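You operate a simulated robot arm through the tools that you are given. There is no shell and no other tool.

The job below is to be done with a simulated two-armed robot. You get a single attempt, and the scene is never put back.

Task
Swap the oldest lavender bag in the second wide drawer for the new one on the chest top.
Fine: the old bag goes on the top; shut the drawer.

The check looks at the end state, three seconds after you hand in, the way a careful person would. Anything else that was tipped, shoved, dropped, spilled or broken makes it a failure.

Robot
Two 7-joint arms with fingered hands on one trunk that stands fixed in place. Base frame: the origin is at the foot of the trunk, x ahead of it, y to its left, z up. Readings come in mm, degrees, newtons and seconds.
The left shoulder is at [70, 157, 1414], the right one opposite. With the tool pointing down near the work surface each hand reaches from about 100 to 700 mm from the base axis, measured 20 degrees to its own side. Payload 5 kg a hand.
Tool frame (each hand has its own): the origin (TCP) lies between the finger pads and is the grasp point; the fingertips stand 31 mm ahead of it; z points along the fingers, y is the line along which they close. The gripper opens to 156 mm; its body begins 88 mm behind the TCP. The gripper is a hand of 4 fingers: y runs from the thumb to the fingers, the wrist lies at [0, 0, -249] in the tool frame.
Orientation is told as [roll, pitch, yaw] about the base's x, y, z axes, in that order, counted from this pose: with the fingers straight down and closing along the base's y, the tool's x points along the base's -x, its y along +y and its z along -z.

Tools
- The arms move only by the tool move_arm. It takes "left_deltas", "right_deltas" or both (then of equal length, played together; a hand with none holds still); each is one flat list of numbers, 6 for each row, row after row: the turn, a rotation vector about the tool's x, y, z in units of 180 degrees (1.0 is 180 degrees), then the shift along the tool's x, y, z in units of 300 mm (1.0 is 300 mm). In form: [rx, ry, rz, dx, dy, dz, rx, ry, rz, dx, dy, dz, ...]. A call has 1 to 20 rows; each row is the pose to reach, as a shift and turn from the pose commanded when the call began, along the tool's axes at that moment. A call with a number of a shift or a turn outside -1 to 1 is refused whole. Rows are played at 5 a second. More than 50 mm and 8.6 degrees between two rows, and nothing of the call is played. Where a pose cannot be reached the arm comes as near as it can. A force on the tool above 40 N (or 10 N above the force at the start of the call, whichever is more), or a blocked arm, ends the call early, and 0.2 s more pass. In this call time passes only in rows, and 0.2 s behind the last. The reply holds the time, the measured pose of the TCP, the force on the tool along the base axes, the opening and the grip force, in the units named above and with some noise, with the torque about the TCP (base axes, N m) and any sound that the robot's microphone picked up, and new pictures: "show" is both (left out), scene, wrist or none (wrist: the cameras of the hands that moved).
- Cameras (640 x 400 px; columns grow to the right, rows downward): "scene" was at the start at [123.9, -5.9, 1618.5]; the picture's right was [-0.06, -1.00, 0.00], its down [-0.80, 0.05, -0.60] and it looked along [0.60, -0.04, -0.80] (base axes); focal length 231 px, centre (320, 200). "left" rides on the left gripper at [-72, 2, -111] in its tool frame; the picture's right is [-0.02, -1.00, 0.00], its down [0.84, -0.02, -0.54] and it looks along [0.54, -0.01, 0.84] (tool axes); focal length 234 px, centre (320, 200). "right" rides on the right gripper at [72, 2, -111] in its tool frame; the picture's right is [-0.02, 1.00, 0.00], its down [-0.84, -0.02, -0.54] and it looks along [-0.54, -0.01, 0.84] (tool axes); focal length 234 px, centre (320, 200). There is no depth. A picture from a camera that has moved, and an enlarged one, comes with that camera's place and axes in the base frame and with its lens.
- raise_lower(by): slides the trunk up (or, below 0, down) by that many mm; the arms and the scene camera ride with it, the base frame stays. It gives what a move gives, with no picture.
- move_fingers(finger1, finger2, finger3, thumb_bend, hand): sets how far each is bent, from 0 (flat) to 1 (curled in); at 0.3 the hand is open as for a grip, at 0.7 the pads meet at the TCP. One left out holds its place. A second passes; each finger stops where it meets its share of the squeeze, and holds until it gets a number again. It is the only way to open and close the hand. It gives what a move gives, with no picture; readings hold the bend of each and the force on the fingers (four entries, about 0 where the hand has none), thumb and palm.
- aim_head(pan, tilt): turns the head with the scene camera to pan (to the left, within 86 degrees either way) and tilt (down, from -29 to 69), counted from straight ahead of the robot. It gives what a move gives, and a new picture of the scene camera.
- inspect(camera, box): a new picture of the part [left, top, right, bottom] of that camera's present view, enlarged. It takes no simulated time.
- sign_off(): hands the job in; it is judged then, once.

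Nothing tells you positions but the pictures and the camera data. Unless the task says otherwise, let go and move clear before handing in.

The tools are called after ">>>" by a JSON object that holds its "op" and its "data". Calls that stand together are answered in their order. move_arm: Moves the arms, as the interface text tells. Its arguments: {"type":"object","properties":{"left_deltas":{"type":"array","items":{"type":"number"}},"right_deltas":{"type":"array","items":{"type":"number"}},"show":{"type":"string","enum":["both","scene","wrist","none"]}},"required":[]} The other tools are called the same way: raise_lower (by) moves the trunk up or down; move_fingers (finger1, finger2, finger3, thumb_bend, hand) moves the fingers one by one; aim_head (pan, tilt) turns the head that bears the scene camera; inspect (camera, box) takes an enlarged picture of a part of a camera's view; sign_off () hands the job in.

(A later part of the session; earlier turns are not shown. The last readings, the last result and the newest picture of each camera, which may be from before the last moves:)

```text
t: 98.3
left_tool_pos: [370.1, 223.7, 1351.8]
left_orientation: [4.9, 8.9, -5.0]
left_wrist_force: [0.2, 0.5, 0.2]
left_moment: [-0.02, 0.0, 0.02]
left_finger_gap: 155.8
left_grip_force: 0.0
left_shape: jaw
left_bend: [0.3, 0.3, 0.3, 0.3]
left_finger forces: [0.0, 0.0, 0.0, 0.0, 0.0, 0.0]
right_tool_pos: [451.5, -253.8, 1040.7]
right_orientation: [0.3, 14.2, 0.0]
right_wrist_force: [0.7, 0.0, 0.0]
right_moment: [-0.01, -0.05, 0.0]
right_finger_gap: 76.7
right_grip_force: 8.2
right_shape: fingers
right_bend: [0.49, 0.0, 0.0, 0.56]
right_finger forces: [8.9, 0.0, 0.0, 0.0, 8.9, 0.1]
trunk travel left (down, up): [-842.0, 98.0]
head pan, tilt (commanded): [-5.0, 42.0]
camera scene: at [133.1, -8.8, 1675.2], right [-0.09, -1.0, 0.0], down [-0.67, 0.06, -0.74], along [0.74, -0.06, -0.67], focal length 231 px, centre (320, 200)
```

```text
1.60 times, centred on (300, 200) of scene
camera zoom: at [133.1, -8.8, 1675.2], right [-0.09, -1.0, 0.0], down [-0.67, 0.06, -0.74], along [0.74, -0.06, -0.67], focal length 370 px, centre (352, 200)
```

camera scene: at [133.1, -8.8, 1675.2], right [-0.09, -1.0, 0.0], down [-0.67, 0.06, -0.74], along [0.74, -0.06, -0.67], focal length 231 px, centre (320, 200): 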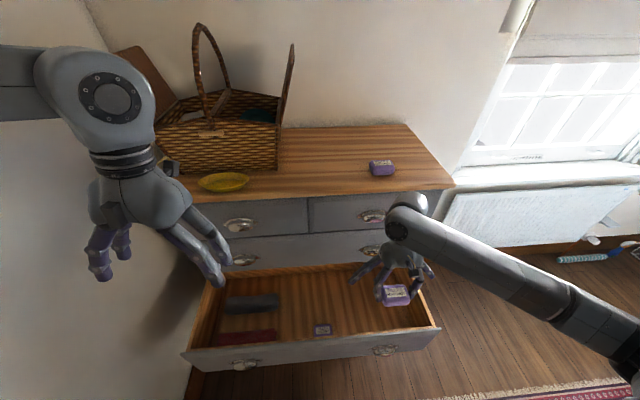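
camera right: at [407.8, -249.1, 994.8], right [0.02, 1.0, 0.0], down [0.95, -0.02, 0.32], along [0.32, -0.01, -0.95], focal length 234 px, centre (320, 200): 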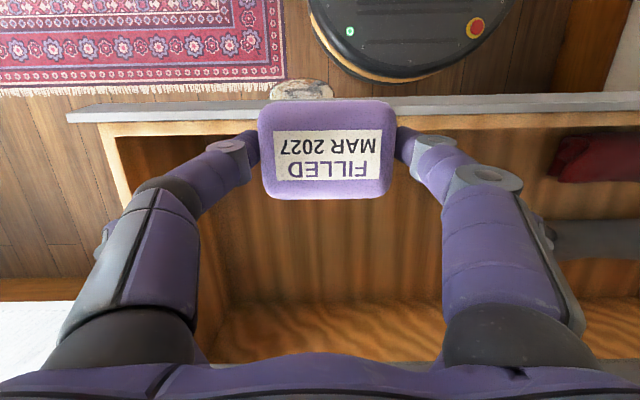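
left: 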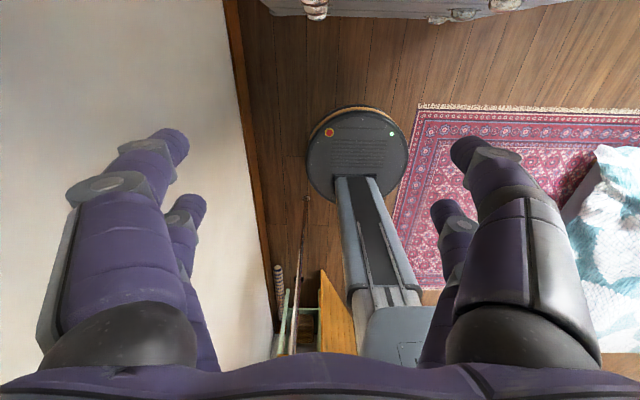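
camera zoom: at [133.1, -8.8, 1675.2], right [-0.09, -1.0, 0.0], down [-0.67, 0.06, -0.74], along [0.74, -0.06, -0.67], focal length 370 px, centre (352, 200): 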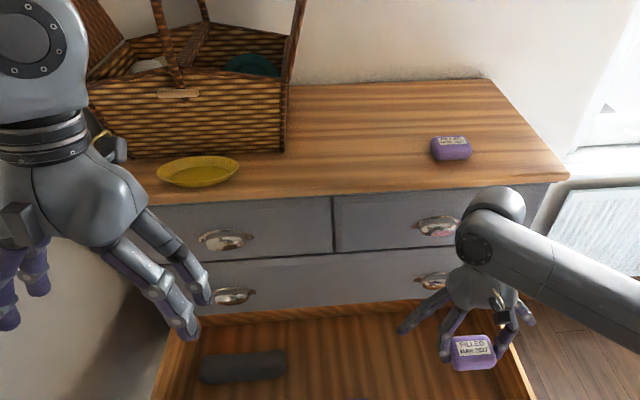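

The chest top is free between the basket/dish (y > 80) and the new bag (y < -236). I'll lift the old bag above the top, then pitch the hand forward to place it around (732, -80).

>>> {"op": "move_arm", "data": {"right_deltas": [0, 0, 0, 0.0315, 0, -0.1246, 0, 0, 0, 0.0631, 0, -0.2493, 0, 0, 0, 0.0946, 0, -0.3739, 0, 0, 0, 0.1262, 0, -0.4986, 0, 0, 0, 0.1577, 0, -0.6232, 0, 0, 0, 0.1893, 0, -0.7479, 0, 0, 0, 0.2208, 0, -0.8725], "show": "scene"}}

```text
t: 100.0
left_tool_pos: [370.1, 225.1, 1351.8]
left_orientation: [4.8, 8.8, -5.1]
left_wrist_force: [-0.4, 0.3, -1.2]
left_moment: [-0.01, 0.0, -0.01]
left_finger_gap: 155.8
left_grip_force: 0.1
left_shape: jaw
left_bend: [0.3, 0.3, 0.3, 0.3]
left_finger forces: [0.1, 0.0, 0.1, 0.1, 0.0, 0.0]
right_tool_pos: [452.1, -258.5, 1310.9]
right_orientation: [0.4, 14.3, 0.0]
right_wrist_force: [-1.1, 0.0, -0.8]
right_moment: [-0.01, -0.03, 0.0]
right_finger_gap: 76.9
right_grip_force: 8.9
right_shape: fingers
right_bend: [0.49, 0.0, 0.0, 0.56]
right_finger forces: [8.8, 0.0, 0.0, 0.0, 8.7, 0.0]
trunk travel left (down, up): [-842.0, 98.0]
head pan, tilt (commanded): [-5.0, 42.0]
camera scene: at [132.6, -8.3, 1675.1], right [-0.09, -1.0, 0.0], down [-0.67, 0.06, -0.74], along [0.74, -0.07, -0.67], focal length 231 px, centre (320, 200)
```

scene: 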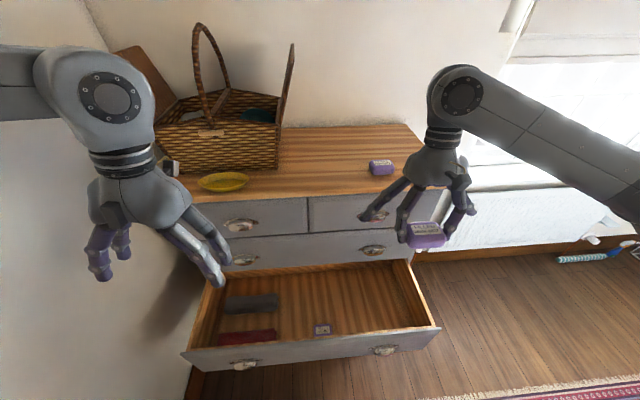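

>>> {"op": "move_arm", "data": {"right_deltas": [0, -0.0364, 0, -0.0863, 0.0767, -0.0392, 0, -0.0728, 0, -0.1727, 0.1533, -0.0783, 0, -0.1092, 0, -0.259, 0.23, -0.1175, 0, -0.1455, 0, -0.3453, 0.3067, -0.1567, 0, -0.1819, 0, -0.4317, 0.3833, -0.1958, 0, -0.2183, 0, -0.518, 0.46, -0.235], "show": "both"}}

```text
t: 101.3
left_tool_pos: [370.6, 226.0, 1351.3]
left_orientation: [4.8, 8.8, -5.1]
left_wrist_force: [-0.4, -0.1, 0.0]
left_moment: [0.01, 0.01, 0.0]
left_finger_gap: 155.9
left_grip_force: 0.0
left_shape: jaw
left_bend: [0.3, 0.3, 0.3, 0.3]
left_finger forces: [0.0, 0.1, 0.0, 0.0, 0.0, 0.1]
right_tool_pos: [620.9, -119.3, 1341.8]
right_orientation: [0.3, -25.2, -0.4]
right_wrist_force: [-0.7, 0.0, -0.3]
right_moment: [-0.05, -0.05, -0.01]
right_finger_gap: 77.0
right_grip_force: 9.0
right_shape: fingers
right_bend: [0.49, 0.0, 0.0, 0.56]
right_finger forces: [8.8, 0.0, 0.1, 0.0, 8.6, 0.1]
trunk travel left (down, up): [-842.0, 98.0]
head pan, tilt (commanded): [-5.0, 42.0]
camera scene: at [133.9, -7.4, 1675.1], right [-0.09, -1.0, 0.0], down [-0.67, 0.06, -0.74], along [0.74, -0.07, -0.67], focal length 231 px, centre (320, 200)
camera right: at [508.1, -117.0, 1411.6], right [0.02, 1.0, 0.02], down [0.53, -0.03, 0.85], along [0.85, -0.01, -0.53], focal length 234 px, centre (320, 200)
```

scene: 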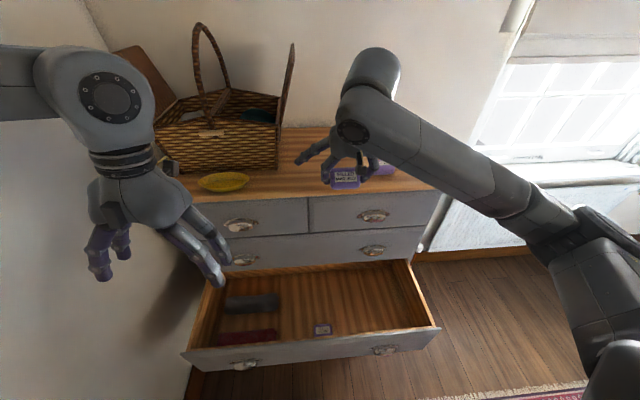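
right: 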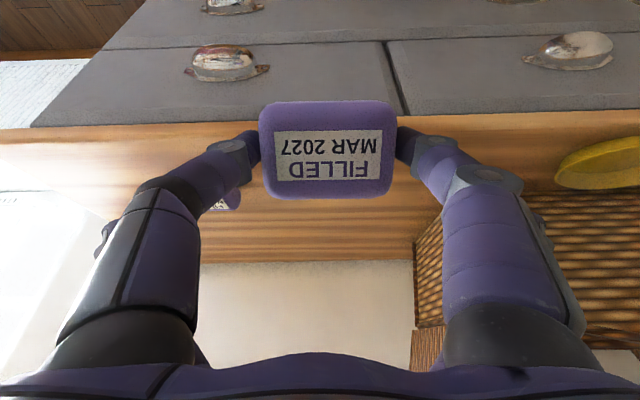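

>>> {"op": "move_arm", "data": {"right_deltas": [0, 0, 0, -0.08, 0.016, 0.058, 0, 0, 0, -0.16, 0.032, 0.116, 0, 0, 0, -0.24, 0.047, 0.173, 0, 0, 0, -0.319, 0.063, 0.231], "show": "both"}}

```text
t: 102.3
left_tool_pos: [371.9, 224.0, 1350.9]
left_orientation: [5.0, 9.0, -5.0]
left_wrist_force: [0.6, -0.1, -0.4]
left_moment: [0.01, 0.05, -0.02]
left_finger_gap: 155.9
left_grip_force: 0.1
left_shape: jaw
left_bend: [0.3, 0.3, 0.3, 0.3]
left_finger forces: [0.1, 0.0, 0.0, 0.0, 0.0, 0.1]
right_tool_pos: [736.5, -99.8, 1318.7]
right_orientation: [0.4, -25.2, -0.2]
right_wrist_force: [0.2, 0.4, -0.7]
right_moment: [-0.04, -0.01, -0.01]
right_finger_gap: 76.9
right_grip_force: 8.5
right_shape: fingers
right_bend: [0.49, 0.0, 0.0, 0.56]
right_finger forces: [8.7, 0.0, 0.0, 0.0, 8.6, 0.1]
trunk travel left (down, up): [-842.0, 98.0]
head pan, tilt (commanded): [-5.0, 42.0]
camera scene: at [134.4, -8.0, 1675.0], right [-0.09, -1.0, 0.0], down [-0.67, 0.06, -0.74], along [0.74, -0.07, -0.67], focal length 231 px, centre (320, 200)
camera right: at [623.0, -97.9, 1389.2], right [0.02, 1.0, 0.02], down [0.53, -0.03, 0.85], along [0.85, -0.01, -0.53], focal length 234 px, centre (320, 200)
```

scene: 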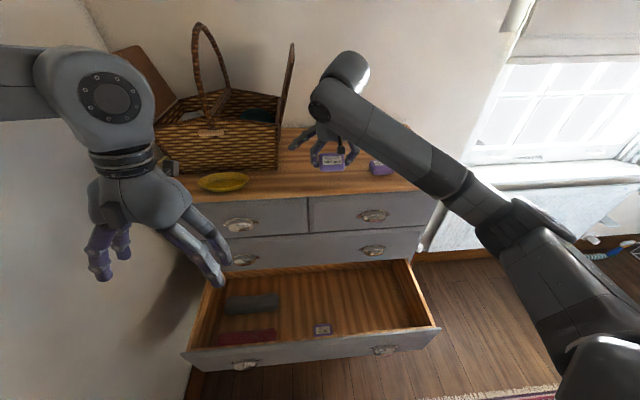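
right: 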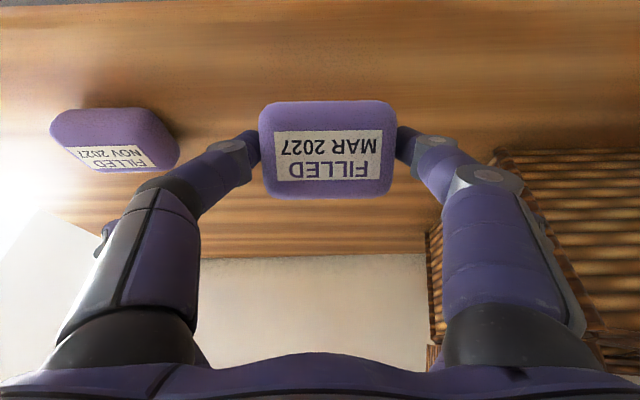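

>>> {"op": "move_arm", "data": {"right_deltas": [0, 0, 0, 0.0227, 0, 0.0483, 0, 0, 0, 0.0454, 0, 0.0965, 0, 0, 0, 0.0525, 0, 0.1116], "show": "both"}}

```text
t: 103.2
left_tool_pos: [370.1, 224.3, 1351.0]
left_orientation: [4.9, 8.9, -5.0]
left_wrist_force: [0.7, -0.2, 0.1]
left_moment: [0.01, -0.01, 0.0]
left_finger_gap: 156.1
left_grip_force: 0.1
left_shape: jaw
left_bend: [0.3, 0.3, 0.3, 0.3]
left_finger forces: [0.0, 0.1, 0.0, 0.0, 0.0, 0.0]
right_tool_pos: [736.6, -99.5, 1282.8]
right_orientation: [0.4, -25.0, -0.3]
right_wrist_force: [0.1, -0.3, -0.7]
right_moment: [-0.01, -0.02, -0.03]
right_finger_gap: 76.8
right_grip_force: 9.1
right_shape: fingers
right_bend: [0.49, 0.0, 0.0, 0.56]
right_finger forces: [8.7, 0.0, 0.0, 0.1, 8.7, 0.0]
trunk travel left (down, up): [-842.0, 98.0]
head pan, tilt (commanded): [-5.0, 42.0]
camera scene: at [133.3, -8.6, 1675.1], right [-0.09, -1.0, 0.0], down [-0.67, 0.06, -0.74], along [0.74, -0.06, -0.67], focal length 231 px, centre (320, 200)
camera right: at [623.6, -97.6, 1352.5], right [0.02, 1.0, 0.02], down [0.53, -0.03, 0.85], along [0.85, -0.01, -0.53], focal length 234 px, centre (320, 200)
```

scene: 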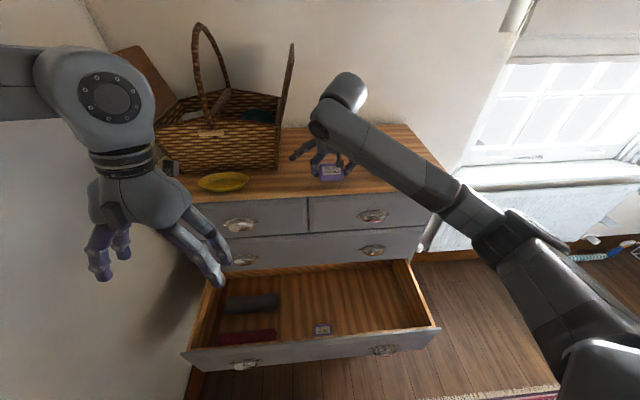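
right: 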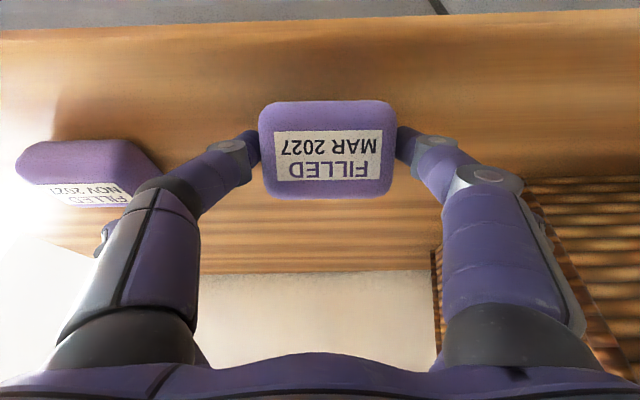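

>>> {"op": "move_arm", "data": {"right_deltas": [0, 0, 0, 0.0057, 0, 0.0121, 0, 0, 0, 0.0114, 0, 0.0241], "show": "wrist"}}

```text
t: 103.8
left_tool_pos: [369.6, 224.8, 1351.9]
left_orientation: [4.9, 8.7, -5.0]
left_wrist_force: [0.6, -0.7, -0.1]
left_moment: [0.03, -0.02, -0.02]
left_finger_gap: 155.8
left_grip_force: 0.1
left_shape: jaw
left_bend: [0.3, 0.3, 0.3, 0.3]
left_finger forces: [0.0, 0.0, 0.1, 0.0, 0.1, 0.0]
right_tool_pos: [734.8, -99.9, 1278.8]
right_orientation: [0.5, -25.4, -0.4]
right_wrist_force: [4.3, 0.3, 9.7]
right_moment: [0.05, -0.04, -0.08]
right_finger_gap: 76.8
right_grip_force: 9.3
right_shape: fingers
right_bend: [0.48, 0.0, 0.0, 0.56]
right_finger forces: [9.2, 0.0, 0.0, 0.1, 9.1, 0.0]
trunk travel left (down, up): [-842.0, 98.0]
head pan, tilt (commanded): [-5.0, 42.0]
camera right: at [622.9, -98.3, 1346.9], right [0.02, 1.0, 0.02], down [0.52, -0.03, 0.85], along [0.85, -0.01, -0.52], focal length 234 px, centre (320, 200)
```

right: 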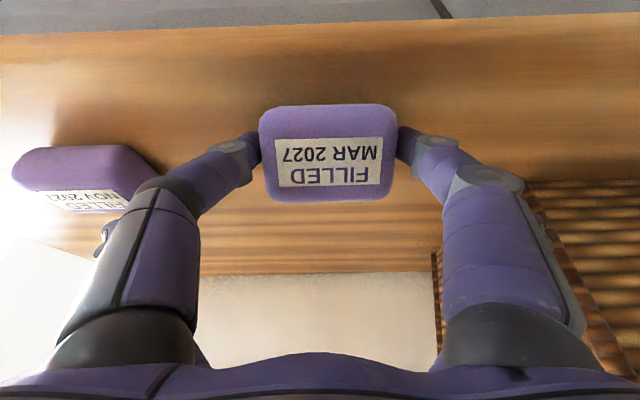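

>>> {"op": "move_arm", "data": {"right_deltas": [0, 0, 0, 0.0057, 0, 0.0121, 0, 0, 0, 0.0114, 0, 0.0241], "show": "wrist"}}

```text
t: 104.3
left_tool_pos: [370.9, 224.5, 1353.0]
left_orientation: [5.0, 8.8, -5.0]
left_wrist_force: [-0.6, 0.9, 0.1]
left_moment: [-0.02, 0.0, -0.03]
left_finger_gap: 156.0
left_grip_force: 0.0
left_shape: jaw
left_bend: [0.3, 0.3, 0.3, 0.3]
left_finger forces: [0.1, 0.0, 0.0, 0.0, 0.0, 0.0]
right_tool_pos: [734.1, -100.0, 1267.6]
right_orientation: [0.5, -25.2, -0.3]
right_wrist_force: [0.1, 0.2, 4.8]
right_moment: [0.03, 0.05, 0.06]
right_finger_gap: 70.8
right_grip_force: 8.7
right_shape: fingers
right_bend: [0.5, 0.0, 0.0, 0.57]
right_finger forces: [8.4, 0.0, 0.0, 0.1, 8.7, 0.0]
trunk travel left (down, up): [-842.0, 98.0]
head pan, tilt (commanded): [-5.0, 42.0]
camera right: at [621.6, -98.0, 1336.8], right [0.02, 1.0, 0.02], down [0.53, -0.03, 0.85], along [0.85, -0.01, -0.53], focal length 234 px, centre (320, 200)
```

right: 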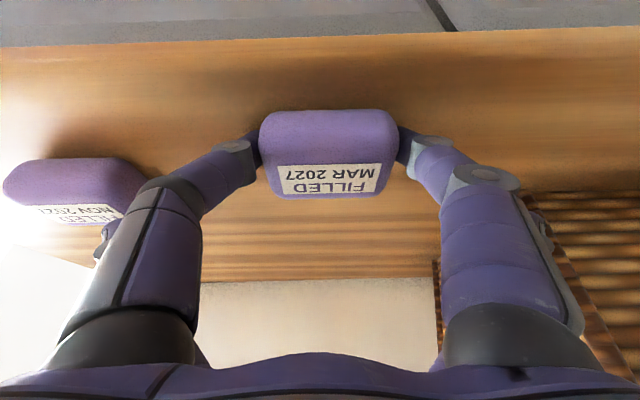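

The old bag has settled flat on the top. Releasing it.

>>> {"op": "move_fingers", "data": {"hand": "right", "finger1": 0.35, "thumb_bend": 0.35}}

>>> {"op": "inspect", "data": {"camera": "right", "box": [0, 0, 640, 400]}}

```text
t: 105.3
left_tool_pos: [370.4, 223.5, 1351.3]
left_orientation: [4.9, 9.0, -5.0]
left_wrist_force: [-0.2, -0.4, -0.5]
left_moment: [-0.03, -0.02, -0.02]
left_finger_gap: 156.2
left_grip_force: 0.0
left_shape: jaw
left_bend: [0.3, 0.3, 0.3, 0.3]
left_finger forces: [0.0, 0.0, 0.0, 0.0, 0.1, 0.0]
right_tool_pos: [736.2, -99.2, 1265.9]
right_orientation: [0.4, -25.2, -0.3]
right_wrist_force: [0.3, -0.1, 0.1]
right_moment: [-0.05, 0.0, 0.01]
right_finger_gap: 140.2
right_grip_force: 0.0
right_shape: fingers
right_bend: [0.35, 0.0, 0.0, 0.35]
right_finger forces: [0.0, 0.1, 0.0, 0.1, 0.0, 0.0]
trunk travel left (down, up): [-842.0, 98.0]
head pan, tilt (commanded): [-5.0, 42.0]
```

```text
1.00 times, centred on (320, 200) of right (not enlarged: the box is as wide or as high as the picture)
camera zoom: at [622.8, -97.8, 1336.0], right [0.02, 1.0, 0.02], down [0.53, -0.03, 0.85], along [0.85, -0.01, -0.53], focal length 234 px, centre (320, 200)
```

zoom: 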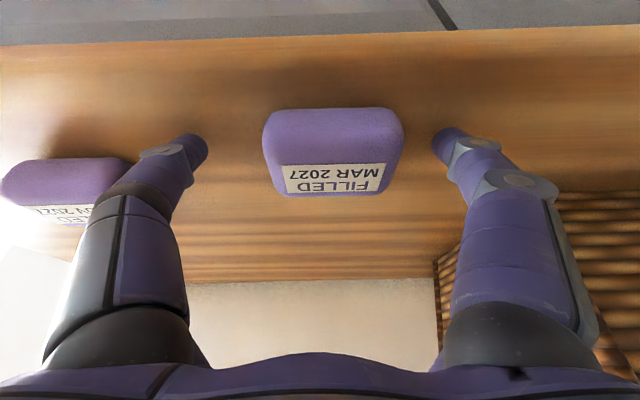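

>>> {"op": "move_arm", "data": {"right_deltas": [0, 0, 0, -0.0567, 0, -0.1207, 0, 0, 0, -0.1135, 0, -0.2413, 0, 0, 0, -0.1135, -0.14, -0.2413, 0, 0, 0, -0.1135, -0.28, -0.2413, 0, 0, 0, -0.1135, -0.42, -0.2413, 0, 0, 0, -0.1135, -0.567, -0.2413], "show": "both"}}

```text
t: 106.8
left_tool_pos: [370.5, 222.7, 1351.8]
left_orientation: [4.9, 8.8, -4.9]
left_wrist_force: [0.4, -1.1, 0.4]
left_moment: [0.02, -0.03, -0.01]
left_finger_gap: 155.8
left_grip_force: 0.1
left_shape: jaw
left_bend: [0.3, 0.3, 0.3, 0.3]
left_finger forces: [0.0, 0.1, 0.1, 0.1, 0.0, 0.0]
right_tool_pos: [736.2, -273.1, 1342.4]
right_orientation: [0.4, -25.1, -0.3]
right_wrist_force: [0.2, -0.6, 0.3]
right_moment: [0.01, -0.01, -0.03]
right_finger_gap: 140.5
right_grip_force: 0.0
right_shape: fingers
right_bend: [0.35, 0.0, 0.0, 0.35]
right_finger forces: [0.1, 0.0, 0.1, 0.0, 0.1, 0.1]
trunk travel left (down, up): [-842.0, 98.0]
head pan, tilt (commanded): [-5.0, 42.0]
camera scene: at [132.4, -11.3, 1675.2], right [-0.09, -1.0, 0.0], down [-0.67, 0.06, -0.74], along [0.74, -0.06, -0.67], focal length 231 px, centre (320, 200)
camera right: at [622.6, -272.6, 1413.1], right [0.02, 1.0, 0.02], down [0.53, -0.03, 0.85], along [0.85, -0.01, -0.53], focal length 234 px, centre (320, 200)
```

scene: 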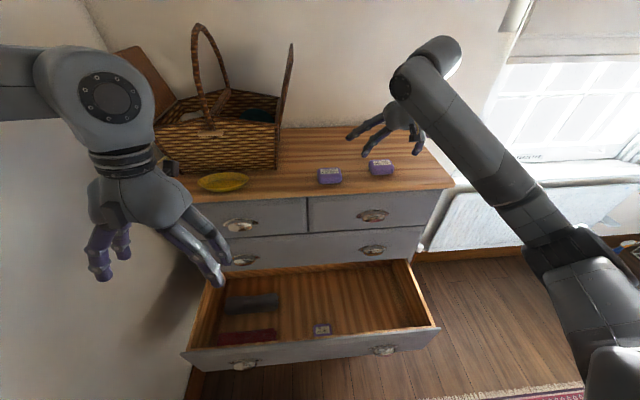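
right: 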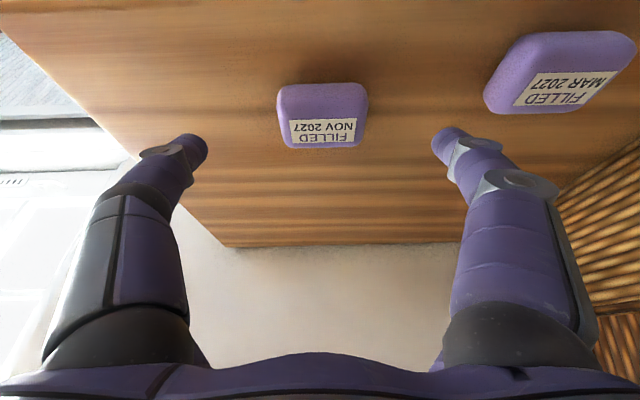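

The new bag "NOV 2027" is at about (774, -272). I'll move over it and check reach before descending.

>>> {"op": "move_arm", "data": {"right_deltas": [0, 0, 0, -0.042, 0.002, 0.0785, 0, 0, 0, -0.084, 0.004, 0.157], "show": "wrist"}}

```text
t: 107.3
left_tool_pos: [372.2, 224.6, 1352.7]
left_orientation: [4.9, 9.0, -5.0]
left_wrist_force: [0.2, -1.3, 0.9]
left_moment: [0.03, 0.02, 0.03]
left_finger_gap: 155.8
left_grip_force: 0.0
left_shape: jaw
left_bend: [0.3, 0.3, 0.3, 0.3]
left_finger forces: [0.0, 0.0, 0.0, 0.1, 0.0, 0.0]
right_tool_pos: [778.8, -269.4, 1311.4]
right_orientation: [0.5, -25.0, -0.2]
right_wrist_force: [0.5, -0.4, 0.1]
right_moment: [0.02, 0.0, 0.02]
right_finger_gap: 140.6
right_grip_force: 0.1
right_shape: fingers
right_bend: [0.35, 0.0, 0.0, 0.35]
right_finger forces: [0.0, 0.0, 0.1, 0.0, 0.0, 0.1]
trunk travel left (down, up): [-842.0, 98.0]
head pan, tilt (commanded): [-5.0, 42.0]
camera right: at [666.4, -268.6, 1381.5], right [0.02, 1.0, 0.02], down [0.53, -0.03, 0.85], along [0.85, -0.01, -0.53], focal length 234 px, centre (320, 200)
```

right: 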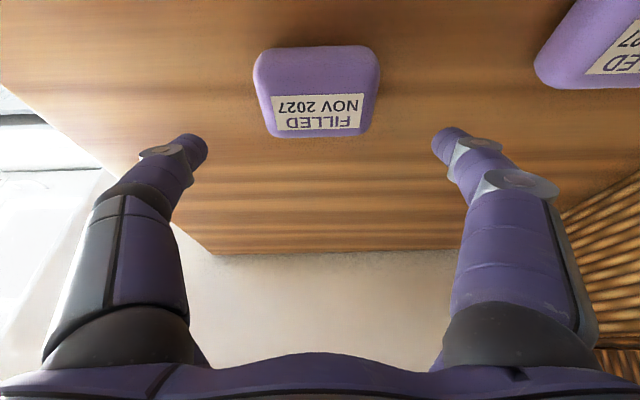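

>>> {"op": "move_arm", "data": {"right_deltas": [0, 0, 0, 0.0237, -0.0018, 0.0429, 0, 0, 0, 0.0473, -0.0035, 0.0858, 0, 0, 0, 0.071, -0.0053, 0.1287], "show": "wrist"}}

```text
t: 108.2
left_tool_pos: [369.6, 223.4, 1352.1]
left_orientation: [4.8, 9.0, -5.0]
left_wrist_force: [0.2, -0.9, -0.1]
left_moment: [0.01, -0.02, -0.01]
left_finger_gap: 155.9
left_grip_force: 0.1
left_shape: jaw
left_bend: [0.3, 0.3, 0.3, 0.3]
left_finger forces: [0.0, 0.1, 0.0, 0.1, 0.0, 0.0]
right_tool_pos: [774.1, -270.6, 1271.1]
right_orientation: [0.4, -25.1, -0.3]
right_wrist_force: [0.5, -1.2, 0.1]
right_moment: [0.05, 0.04, 0.01]
right_finger_gap: 140.3
right_grip_force: 0.0
right_shape: fingers
right_bend: [0.35, 0.0, 0.0, 0.35]
right_finger forces: [0.0, 0.1, 0.0, 0.1, 0.0, 0.1]
trunk travel left (down, up): [-842.0, 98.0]
head pan, tilt (commanded): [-5.0, 42.0]
camera right: at [661.5, -269.1, 1340.3], right [0.02, 1.0, 0.02], down [0.53, -0.03, 0.85], along [0.85, -0.01, -0.53], focal length 234 px, centre (320, 200)
```

right: 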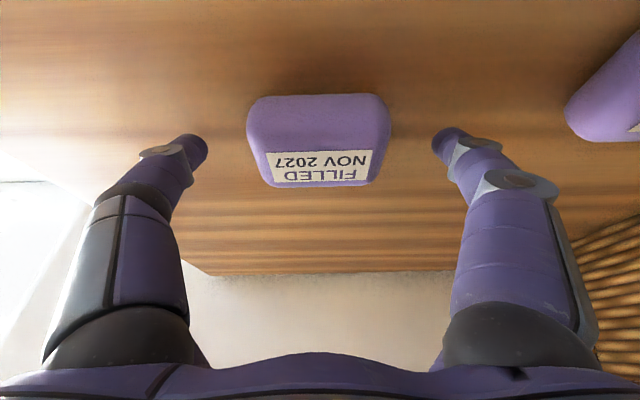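

>>> {"op": "move_arm", "data": {"right_deltas": [0, 0, 0, 0.0057, 0, 0.0128], "show": "none"}}

>>> {"op": "move_fingers", "data": {"hand": "right", "finger1": 0.6, "thumb_bend": 0.6}}

>>> {"op": "inspect", "data": {"camera": "right", "box": [0, 0, 640, 400]}}

```text
t: 108.5
left_tool_pos: [371.4, 225.0, 1353.1]
left_orientation: [4.9, 8.9, -5.0]
left_wrist_force: [0.7, 0.6, -0.8]
left_moment: [-0.02, -0.03, 0.0]
left_finger_gap: 155.7
left_grip_force: 0.1
left_shape: jaw
left_bend: [0.3, 0.3, 0.3, 0.3]
left_finger forces: [0.0, 0.0, 0.0, 0.0, 0.1, 0.0]
right_tool_pos: [775.4, -270.4, 1265.9]
right_orientation: [0.4, -25.0, -0.3]
right_wrist_force: [-0.3, 0.4, 0.3]
right_moment: [-0.05, 0.0, 0.01]
right_finger_gap: 141.0
right_grip_force: 0.0
right_shape: fingers
right_bend: [0.35, 0.0, 0.0, 0.35]
right_finger forces: [0.0, 0.0, 0.0, 0.0, 0.0, 0.0]
trunk travel left (down, up): [-842.0, 98.0]
head pan, tilt (commanded): [-5.0, 42.0]
```

```text
t: 109.5
left_tool_pos: [368.9, 223.6, 1351.1]
left_orientation: [4.9, 8.8, -5.0]
left_wrist_force: [0.9, -0.5, 0.0]
left_moment: [-0.01, -0.03, -0.01]
left_finger_gap: 155.7
left_grip_force: 0.1
left_shape: jaw
left_bend: [0.3, 0.3, 0.3, 0.3]
left_finger forces: [0.0, 0.0, 0.1, 0.0, 0.0, 0.0]
right_tool_pos: [774.3, -271.2, 1267.0]
right_orientation: [0.5, -25.2, -0.3]
right_wrist_force: [0.3, -2.2, 6.4]
right_moment: [-0.21, 0.02, -0.01]
right_finger_gap: 77.0
right_grip_force: 11.5
right_shape: fingers
right_bend: [0.5, 0.0, 0.0, 0.56]
right_finger forces: [10.0, 0.0, 0.1, 0.0, 13.0, 0.1]
trunk travel left (down, up): [-842.0, 98.0]
head pan, tilt (commanded): [-5.0, 42.0]
```

```text
1.00 times, centred on (320, 200) of right (not enlarged: the box is as wide or as high as the picture)
camera zoom: at [661.4, -268.7, 1336.7], right [0.02, 1.0, 0.02], down [0.53, -0.03, 0.85], along [0.85, -0.01, -0.53], focal length 234 px, centre (320, 200)
```

zoom: 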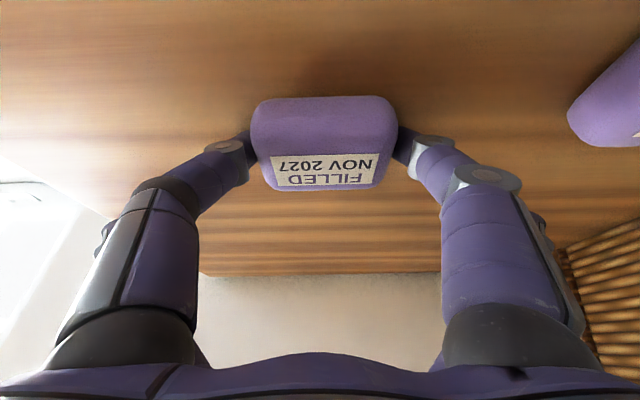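

Gripped. Lifting the new bag.

>>> {"op": "move_arm", "data": {"right_deltas": [0, 0, 0, -0.0142, 0, -0.0302, 0, 0, 0, -0.0426, 0, -0.0905, 0, 0, 0, -0.071, 0, -0.151, 0, 0, 0, -0.0994, 0, -0.211], "show": "both"}}

```text
t: 110.5
left_tool_pos: [371.2, 224.8, 1351.9]
left_orientation: [4.9, 8.8, -5.1]
left_wrist_force: [0.5, 0.6, -1.0]
left_moment: [-0.02, -0.03, -0.03]
left_finger_gap: 155.9
left_grip_force: 0.0
left_shape: jaw
left_bend: [0.3, 0.3, 0.3, 0.3]
left_finger forces: [0.1, 0.1, 0.1, 0.1, 0.1, 0.1]
right_tool_pos: [775.1, -270.7, 1336.3]
right_orientation: [0.3, -25.2, -0.4]
right_wrist_force: [-0.4, 0.3, 0.5]
right_moment: [0.01, -0.03, 0.02]
right_finger_gap: 76.9
right_grip_force: 8.9
right_shape: fingers
right_bend: [0.49, 0.0, 0.0, 0.56]
right_finger forces: [9.3, 0.1, 0.0, 0.0, 9.4, 0.0]
trunk travel left (down, up): [-842.0, 98.0]
head pan, tilt (commanded): [-5.0, 42.0]
camera scene: at [133.2, -8.4, 1675.1], right [-0.09, -1.0, 0.0], down [-0.67, 0.06, -0.74], along [0.74, -0.07, -0.67], focal length 231 px, centre (320, 200)
camera right: at [662.4, -269.4, 1406.2], right [0.02, 1.0, 0.02], down [0.53, -0.03, 0.85], along [0.85, -0.01, -0.53], focal length 234 px, centre (320, 200)
```

scene: 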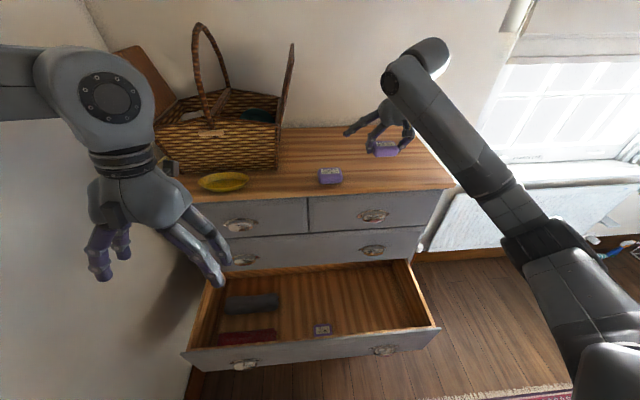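
right: 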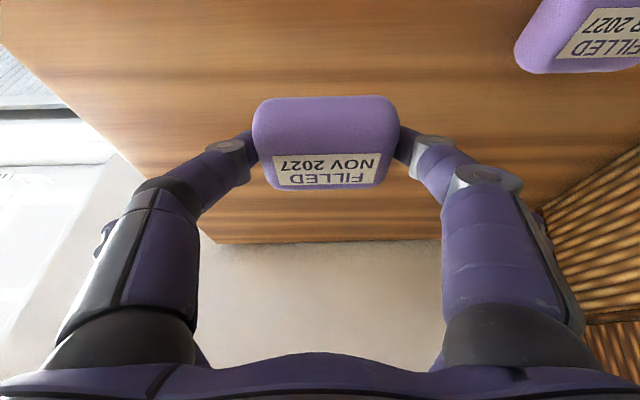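

>>> {"op": "move_arm", "data": {"right_deltas": [0, 0, 0, 0.1151, 0.0133, -0.0588, 0, 0, 0, 0.2303, 0.0265, -0.1175, 0, 0, 0, 0.3454, 0.0398, -0.1763, 0, 0, 0, 0.4605, 0.053, -0.235], "show": "none"}}

```text
t: 111.5
left_tool_pos: [367.3, 221.6, 1352.2]
left_orientation: [4.9, 8.7, -4.9]
left_wrist_force: [-0.8, 0.1, 0.4]
left_moment: [0.01, -0.02, -0.01]
left_finger_gap: 155.9
left_grip_force: 0.1
left_shape: jaw
left_bend: [0.3, 0.3, 0.3, 0.3]
left_finger forces: [0.0, 0.0, 0.1, 0.1, 0.1, 0.0]
right_tool_pos: [616.6, -255.1, 1341.9]
right_orientation: [0.4, -25.0, -0.3]
right_wrist_force: [-0.7, 0.1, 0.0]
right_moment: [0.01, -0.05, 0.01]
right_finger_gap: 77.1
right_grip_force: 8.9
right_shape: fingers
right_bend: [0.49, 0.0, 0.0, 0.56]
right_finger forces: [9.3, 0.1, 0.0, 0.1, 9.3, 0.1]
trunk travel left (down, up): [-842.0, 98.0]
head pan, tilt (commanded): [-5.0, 42.0]
```

>>> {"op": "move_arm", "data": {"right_deltas": [0, 0.0333, 0, 0.1066, 0.002, -0.027, 0, 0.0667, 0, 0.2132, 0.004, -0.054, 0, 0.1, 0, 0.3198, 0.006, -0.081, 0, 0.1333, 0, 0.4264, 0.008, -0.108, 0, 0.1667, 0, 0.533, 0.01, -0.135], "show": "both"}}

```text
t: 112.8
left_tool_pos: [369.2, 223.4, 1350.6]
left_orientation: [4.9, 8.8, -5.1]
left_wrist_force: [-0.9, 0.5, 0.3]
left_moment: [0.02, -0.06, 0.01]
left_finger_gap: 155.9
left_grip_force: 0.1
left_shape: jaw
left_bend: [0.3, 0.3, 0.3, 0.3]
left_finger forces: [0.0, 0.1, 0.0, 0.0, 0.0, 0.0]
right_tool_pos: [457.2, -252.4, 1309.7]
right_orientation: [0.4, 4.9, -0.1]
right_wrist_force: [-1.5, 0.5, -0.7]
right_moment: [0.04, -0.05, -0.03]
right_finger_gap: 77.0
right_grip_force: 9.3
right_shape: fingers
right_bend: [0.49, 0.0, 0.0, 0.56]
right_finger forces: [9.2, 0.0, 0.0, 0.0, 9.2, 0.1]
trunk travel left (down, up): [-842.0, 98.0]
head pan, tilt (commanded): [-5.0, 42.0]
camera scene: at [131.6, -9.3, 1675.2], right [-0.09, -1.0, 0.0], down [-0.67, 0.06, -0.74], along [0.74, -0.06, -0.67], focal length 231 px, centre (320, 200)
camera right: at [394.8, -250.6, 1426.8], right [0.03, 1.0, 0.0], down [0.88, -0.03, 0.47], along [0.47, -0.01, -0.88], focal length 234 px, centre (320, 200)
```

scene: 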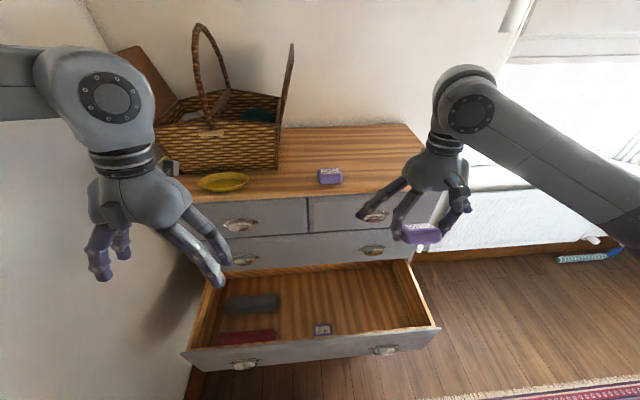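
right: 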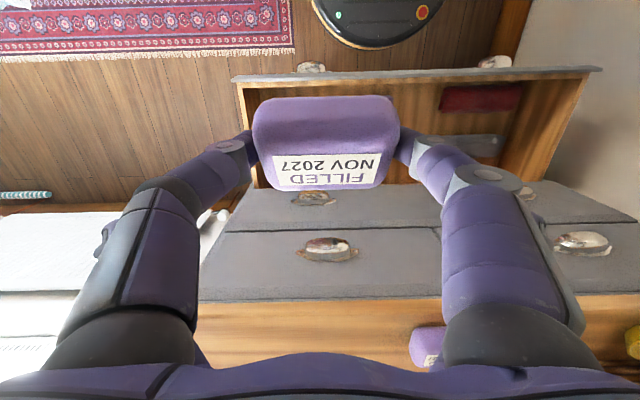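

>>> {"op": "move_arm", "data": {"right_deltas": [0, 0, 0, -0.011, 0, 0.1281, 0, 0, 0, -0.022, 0, 0.2562, 0, 0, 0, -0.033, 0, 0.3843, 0, 0, 0, -0.0439, 0, 0.5124, 0, 0, 0, -0.0549, 0, 0.6405, 0, 0, 0, -0.0659, 0, 0.7686, 0, 0, 0, -0.0769, 0, 0.8967, 0, 0, 0, -0.1632, 0.003, 0.8893, 0, 0, 0, -0.2496, 0.006, 0.8819], "show": "wrist"}}

```text
t: 114.8
left_tool_pos: [372.1, 225.4, 1350.7]
left_orientation: [4.9, 9.0, -5.1]
left_wrist_force: [0.2, 0.0, 0.9]
left_moment: [-0.03, 0.03, 0.0]
left_finger_gap: 155.9
left_grip_force: 0.0
left_shape: jaw
left_bend: [0.3, 0.3, 0.3, 0.3]
left_finger forces: [0.0, 0.1, 0.0, 0.1, 0.0, 0.1]
right_tool_pos: [512.2, -249.3, 1038.6]
right_orientation: [0.2, 4.9, -0.1]
right_wrist_force: [0.2, 0.5, 0.1]
right_moment: [-0.01, -0.01, 0.01]
right_finger_gap: 77.0
right_grip_force: 9.4
right_shape: fingers
right_bend: [0.49, 0.0, 0.0, 0.56]
right_finger forces: [9.1, 0.1, 0.1, 0.0, 9.1, 0.1]
trunk travel left (down, up): [-842.0, 98.0]
head pan, tilt (commanded): [-5.0, 42.0]
camera right: at [448.8, -248.1, 1155.5], right [0.03, 1.0, 0.0], down [0.88, -0.02, 0.47], along [0.47, -0.01, -0.88], focal length 234 px, centre (320, 200)
```

right: 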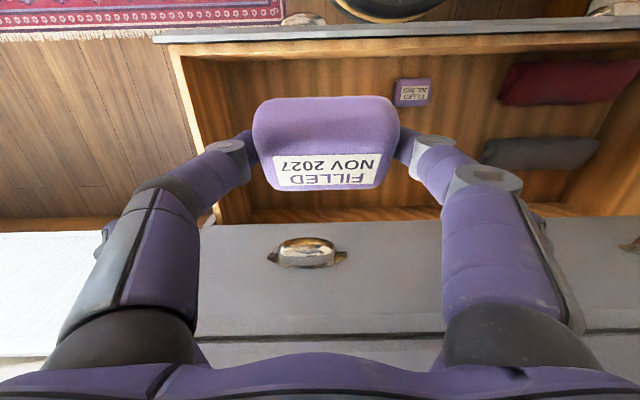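

The drawer and the JUL bag are where they were (JUL at about (484, -54)). I'm over the old bag's spot; lowering the trunk now.

>>> {"op": "raise_lower", "data": {"by": -320}}

>>> {"op": "inspect", "data": {"camera": "right", "box": [0, 0, 640, 400]}}

>>> {"op": "aim_head", "data": {"pan": -10, "tilt": 58}}

```text
t: 117.9
left_tool_pos: [369.8, 224.4, 1032.0]
left_orientation: [4.9, 8.9, -5.0]
left_wrist_force: [0.1, 0.3, -0.2]
left_moment: [-0.01, -0.01, 0.0]
left_finger_gap: 156.1
left_grip_force: 0.0
left_shape: jaw
left_bend: [0.3, 0.3, 0.3, 0.3]
left_finger forces: [0.0, 0.0, 0.0, 0.0, 0.0, 0.0]
right_tool_pos: [511.0, -249.7, 719.0]
right_orientation: [0.4, 4.9, -0.1]
right_wrist_force: [0.6, -0.9, -0.3]
right_moment: [0.04, 0.0, 0.04]
right_finger_gap: 76.9
right_grip_force: 9.4
right_shape: fingers
right_bend: [0.49, 0.0, 0.0, 0.56]
right_finger forces: [9.2, 0.0, 0.0, 0.0, 9.2, 0.0]
trunk travel left (down, up): [-522.0, 418.0]
head pan, tilt (commanded): [-5.0, 42.0]
```

```text
1.00 times, centred on (320, 200) of right (not enlarged: the box is as wide or as high as the picture)
camera zoom: at [447.3, -248.3, 836.1], right [0.03, 1.0, 0.0], down [0.88, -0.03, 0.47], along [0.47, -0.01, -0.88], focal length 234 px, centre (320, 200)
```

zoom: 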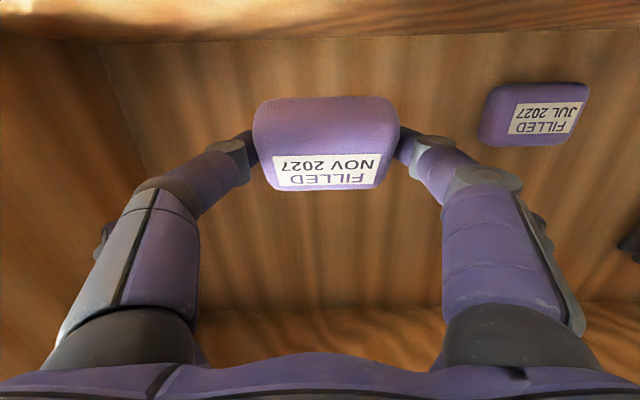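

```text
t: 118.7
left_tool_pos: [369.8, 224.5, 1032.0]
left_orientation: [5.0, 8.9, -5.1]
left_wrist_force: [-0.2, 0.0, 0.1]
left_moment: [0.01, 0.03, 0.01]
left_finger_gap: 155.9
left_grip_force: 0.0
left_shape: jaw
left_bend: [0.3, 0.3, 0.3, 0.3]
left_finger forces: [0.0, 0.1, 0.0, 0.0, 0.0, 0.0]
right_tool_pos: [510.0, -250.5, 718.9]
right_orientation: [0.4, 4.9, -0.1]
right_wrist_force: [-0.5, -0.8, -0.5]
right_moment: [0.01, 0.01, -0.01]
right_finger_gap: 76.4
right_grip_force: 9.1
right_shape: fingers
right_bend: [0.49, 0.0, 0.0, 0.56]
right_finger forces: [9.2, 0.0, 0.0, 0.0, 9.1, 0.1]
trunk travel left (down, up): [-522.0, 418.0]
head pan, tilt (commanded): [-10.0, 58.0]
camera scene: at [117.6, -13.5, 1333.7], right [-0.17, -0.98, 0.0], down [-0.83, 0.15, -0.53], along [0.52, -0.09, -0.85], focal length 231 px, centre (320, 200)
```

scene: 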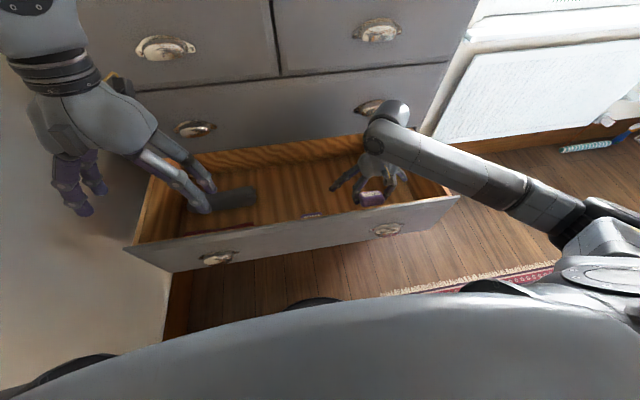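

>>> {"op": "move_arm", "data": {"right_deltas": [0, 0, 0, -0.007, 0, 0.082, 0, 0, 0, -0.014, 0, 0.164, 0, 0, 0, -0.021, 0, 0.2458], "show": "wrist"}}

```text
t: 119.5
left_tool_pos: [370.1, 223.1, 1031.9]
left_orientation: [4.8, 8.9, -5.0]
left_wrist_force: [0.7, -0.4, -0.2]
left_moment: [0.01, 0.0, -0.01]
left_finger_gap: 155.9
left_grip_force: 0.1
left_shape: jaw
left_bend: [0.3, 0.3, 0.3, 0.3]
left_finger forces: [0.0, 0.0, 0.0, 0.0, 0.0, 0.1]
right_tool_pos: [509.3, -250.9, 644.8]
right_orientation: [0.4, 4.9, -0.1]
right_wrist_force: [0.3, 0.1, -0.4]
right_moment: [0.04, 0.0, -0.01]
right_finger_gap: 76.7
right_grip_force: 9.1
right_shape: fingers
right_bend: [0.49, 0.0, 0.0, 0.56]
right_finger forces: [9.2, 0.1, 0.0, 0.0, 9.2, 0.1]
trunk travel left (down, up): [-522.0, 418.0]
head pan, tilt (commanded): [-10.0, 58.0]
camera right: at [447.0, -248.9, 761.6], right [0.03, 1.0, 0.01], down [0.88, -0.03, 0.47], along [0.47, -0.01, -0.88], focal length 234 px, centre (320, 200)
```

right: 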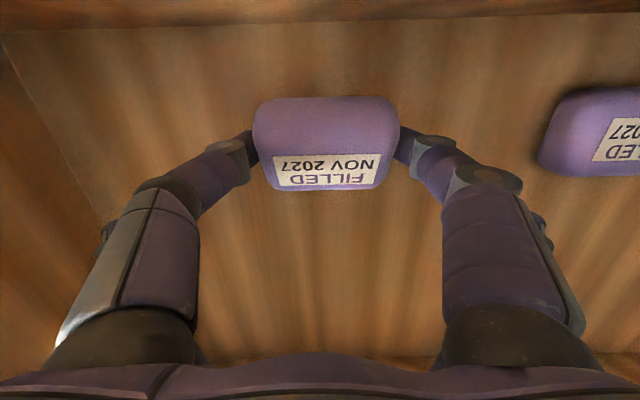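

>>> {"op": "move_arm", "data": {"right_deltas": [0, 0, 0, -0.0011, 0, 0.0133, 0, 0, 0, -0.0023, 0, 0.0266, 0, 0, 0, -0.0034, 0, 0.0398], "show": "wrist"}}

```text
t: 120.3
left_tool_pos: [369.1, 224.1, 1032.2]
left_orientation: [4.8, 8.8, -5.0]
left_wrist_force: [-0.1, -0.7, 0.7]
left_moment: [-0.01, 0.01, -0.02]
left_finger_gap: 155.9
left_grip_force: 0.1
left_shape: jaw
left_bend: [0.3, 0.3, 0.3, 0.3]
left_finger forces: [0.0, 0.0, 0.0, 0.1, 0.0, 0.0]
right_tool_pos: [510.9, -248.6, 633.0]
right_orientation: [0.3, 5.0, 0.0]
right_wrist_force: [-1.8, -1.0, 3.7]
right_moment: [0.03, 0.12, 0.03]
right_finger_gap: 76.8
right_grip_force: 9.5
right_shape: fingers
right_bend: [0.49, 0.0, 0.0, 0.56]
right_finger forces: [9.3, 0.0, 0.0, 0.1, 9.7, 0.0]
trunk travel left (down, up): [-522.0, 418.0]
head pan, tilt (commanded): [-10.0, 58.0]
camera right: at [447.0, -248.6, 750.8], right [0.03, 1.0, 0.0], down [0.88, -0.02, 0.47], along [0.47, -0.01, -0.88], focal length 234 px, centre (320, 200)
```

right: 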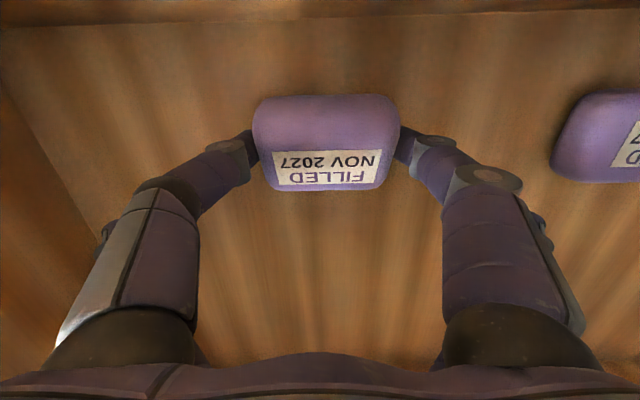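

>>> {"op": "move_arm", "data": {"right_deltas": [0, 0, 0, -0.0011, 0, 0.0133, 0, 0, 0, -0.0023, 0, 0.0266], "show": "wrist"}}

```text
t: 120.9
left_tool_pos: [369.8, 224.3, 1032.4]
left_orientation: [4.9, 8.8, -5.0]
left_wrist_force: [0.0, 0.2, 0.3]
left_moment: [0.0, 0.01, 0.01]
left_finger_gap: 155.8
left_grip_force: 0.0
left_shape: jaw
left_bend: [0.3, 0.3, 0.3, 0.3]
left_finger forces: [0.0, 0.0, 0.1, 0.0, 0.0, 0.0]
right_tool_pos: [510.1, -249.1, 625.5]
right_orientation: [0.4, 4.9, 0.0]
right_wrist_force: [-0.2, -1.6, 0.3]
right_moment: [0.0, -0.02, -0.01]
right_finger_gap: 70.6
right_grip_force: 6.2
right_shape: fingers
right_bend: [0.5, 0.0, 0.0, 0.57]
right_finger forces: [6.9, 0.0, 0.0, 0.1, 6.8, 0.0]
trunk travel left (down, up): [-522.0, 418.0]
head pan, tilt (commanded): [-10.0, 58.0]
camera right: at [447.2, -247.8, 742.6], right [0.03, 1.0, 0.0], down [0.88, -0.02, 0.47], along [0.47, -0.01, -0.88], focal length 234 px, centre (320, 200)
```

right: 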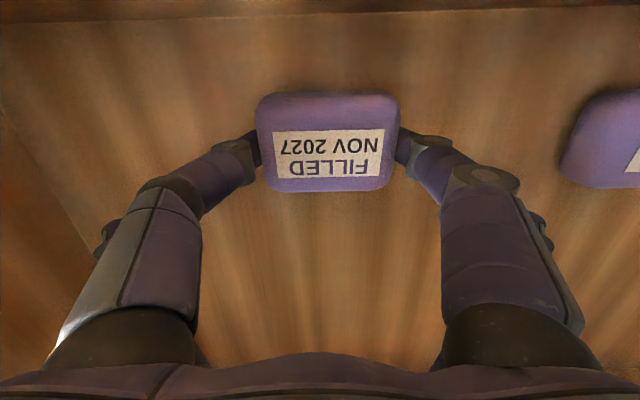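

The bag has turned flat on the drawer floor. Releasing.

>>> {"op": "move_fingers", "data": {"hand": "right", "finger1": 0.35, "thumb_bend": 0.35}}

>>> {"op": "inspect", "data": {"camera": "right", "box": [0, 0, 640, 400]}}

```text
t: 121.9
left_tool_pos: [371.3, 224.1, 1031.4]
left_orientation: [4.9, 9.0, -5.1]
left_wrist_force: [0.4, 1.2, -0.6]
left_moment: [0.04, -0.02, 0.01]
left_finger_gap: 155.7
left_grip_force: 0.0
left_shape: jaw
left_bend: [0.3, 0.3, 0.3, 0.3]
left_finger forces: [0.0, 0.0, 0.1, 0.0, 0.0, 0.0]
right_tool_pos: [510.2, -249.3, 626.2]
right_orientation: [0.3, 4.9, -0.1]
right_wrist_force: [-0.3, 0.6, 0.0]
right_moment: [-0.02, 0.02, 0.02]
right_finger_gap: 140.3
right_grip_force: 0.1
right_shape: fingers
right_bend: [0.35, 0.0, 0.0, 0.35]
right_finger forces: [0.0, 0.0, 0.0, 0.1, 0.0, 0.1]
trunk travel left (down, up): [-522.0, 418.0]
head pan, tilt (commanded): [-10.0, 58.0]
```

```text
1.00 times, centred on (320, 200) of right (not enlarged: the box is as wide or as high as the picture)
camera zoom: at [447.3, -248.1, 742.4], right [0.03, 1.0, 0.0], down [0.88, -0.02, 0.47], along [0.47, -0.01, -0.88], focal length 234 px, centre (320, 200)
```

zoom: 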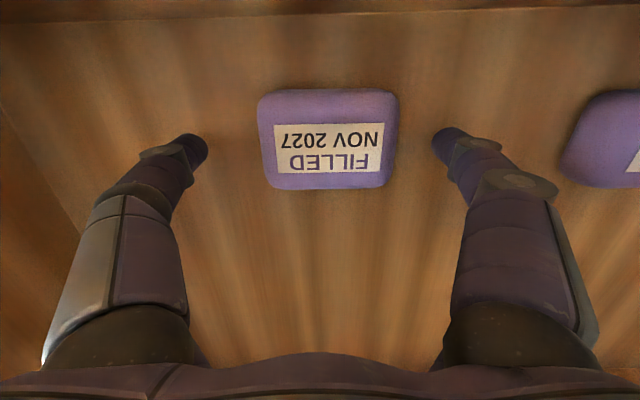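

The new bag lies flat, label up, in the old one's place. I'll lift the hand straight out.

>>> {"op": "move_arm", "data": {"right_deltas": [0, 0, 0, 0.0104, 0, -0.1218, 0, 0, 0, 0.0209, 0, -0.2435, 0, 0, 0, 0.0313, 0, -0.3653, 0, 0, 0, 0.0417, 0, -0.4871, 0, 0, 0, 0.0522, 0, -0.6088, 0, 0, 0, 0.0626, 0, -0.7306], "show": "both"}}

```text
t: 123.3
left_tool_pos: [370.4, 225.5, 1031.2]
left_orientation: [4.9, 8.8, -5.0]
left_wrist_force: [-0.5, 0.2, 0.6]
left_moment: [-0.01, -0.01, -0.01]
left_finger_gap: 155.9
left_grip_force: 0.1
left_shape: jaw
left_bend: [0.3, 0.3, 0.3, 0.3]
left_finger forces: [0.1, 0.1, 0.0, 0.0, 0.0, 0.0]
right_tool_pos: [509.9, -249.9, 844.2]
right_orientation: [0.3, 4.9, -0.1]
right_wrist_force: [0.1, 0.4, -0.3]
right_moment: [0.03, -0.07, -0.01]
right_finger_gap: 140.2
right_grip_force: 0.1
right_shape: fingers
right_bend: [0.35, 0.0, 0.0, 0.35]
right_finger forces: [0.1, 0.0, 0.1, 0.1, 0.0, 0.0]
trunk travel left (down, up): [-522.0, 418.0]
head pan, tilt (commanded): [-10.0, 58.0]
camera scene: at [117.2, -13.2, 1333.7], right [-0.17, -0.98, 0.0], down [-0.84, 0.15, -0.53], along [0.52, -0.09, -0.85], focal length 231 px, centre (320, 200)
camera right: at [447.1, -248.7, 961.7], right [0.03, 1.0, 0.0], down [0.88, -0.02, 0.47], along [0.47, -0.01, -0.88], focal length 234 px, centre (320, 200)
```

scene: 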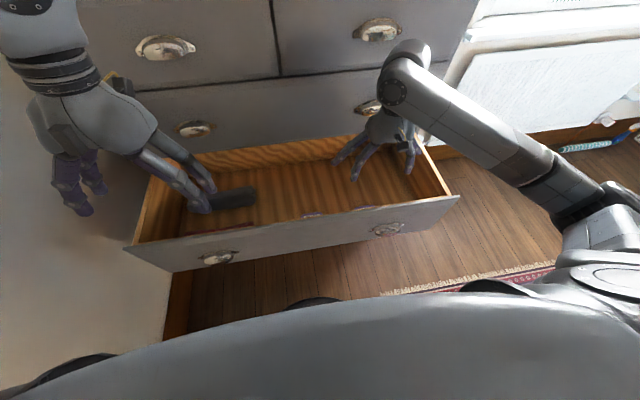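
right: 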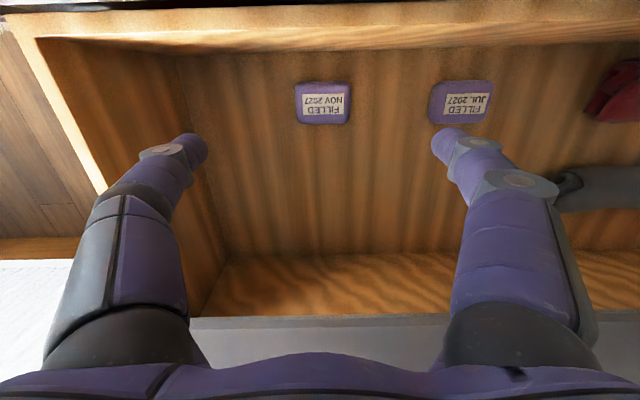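

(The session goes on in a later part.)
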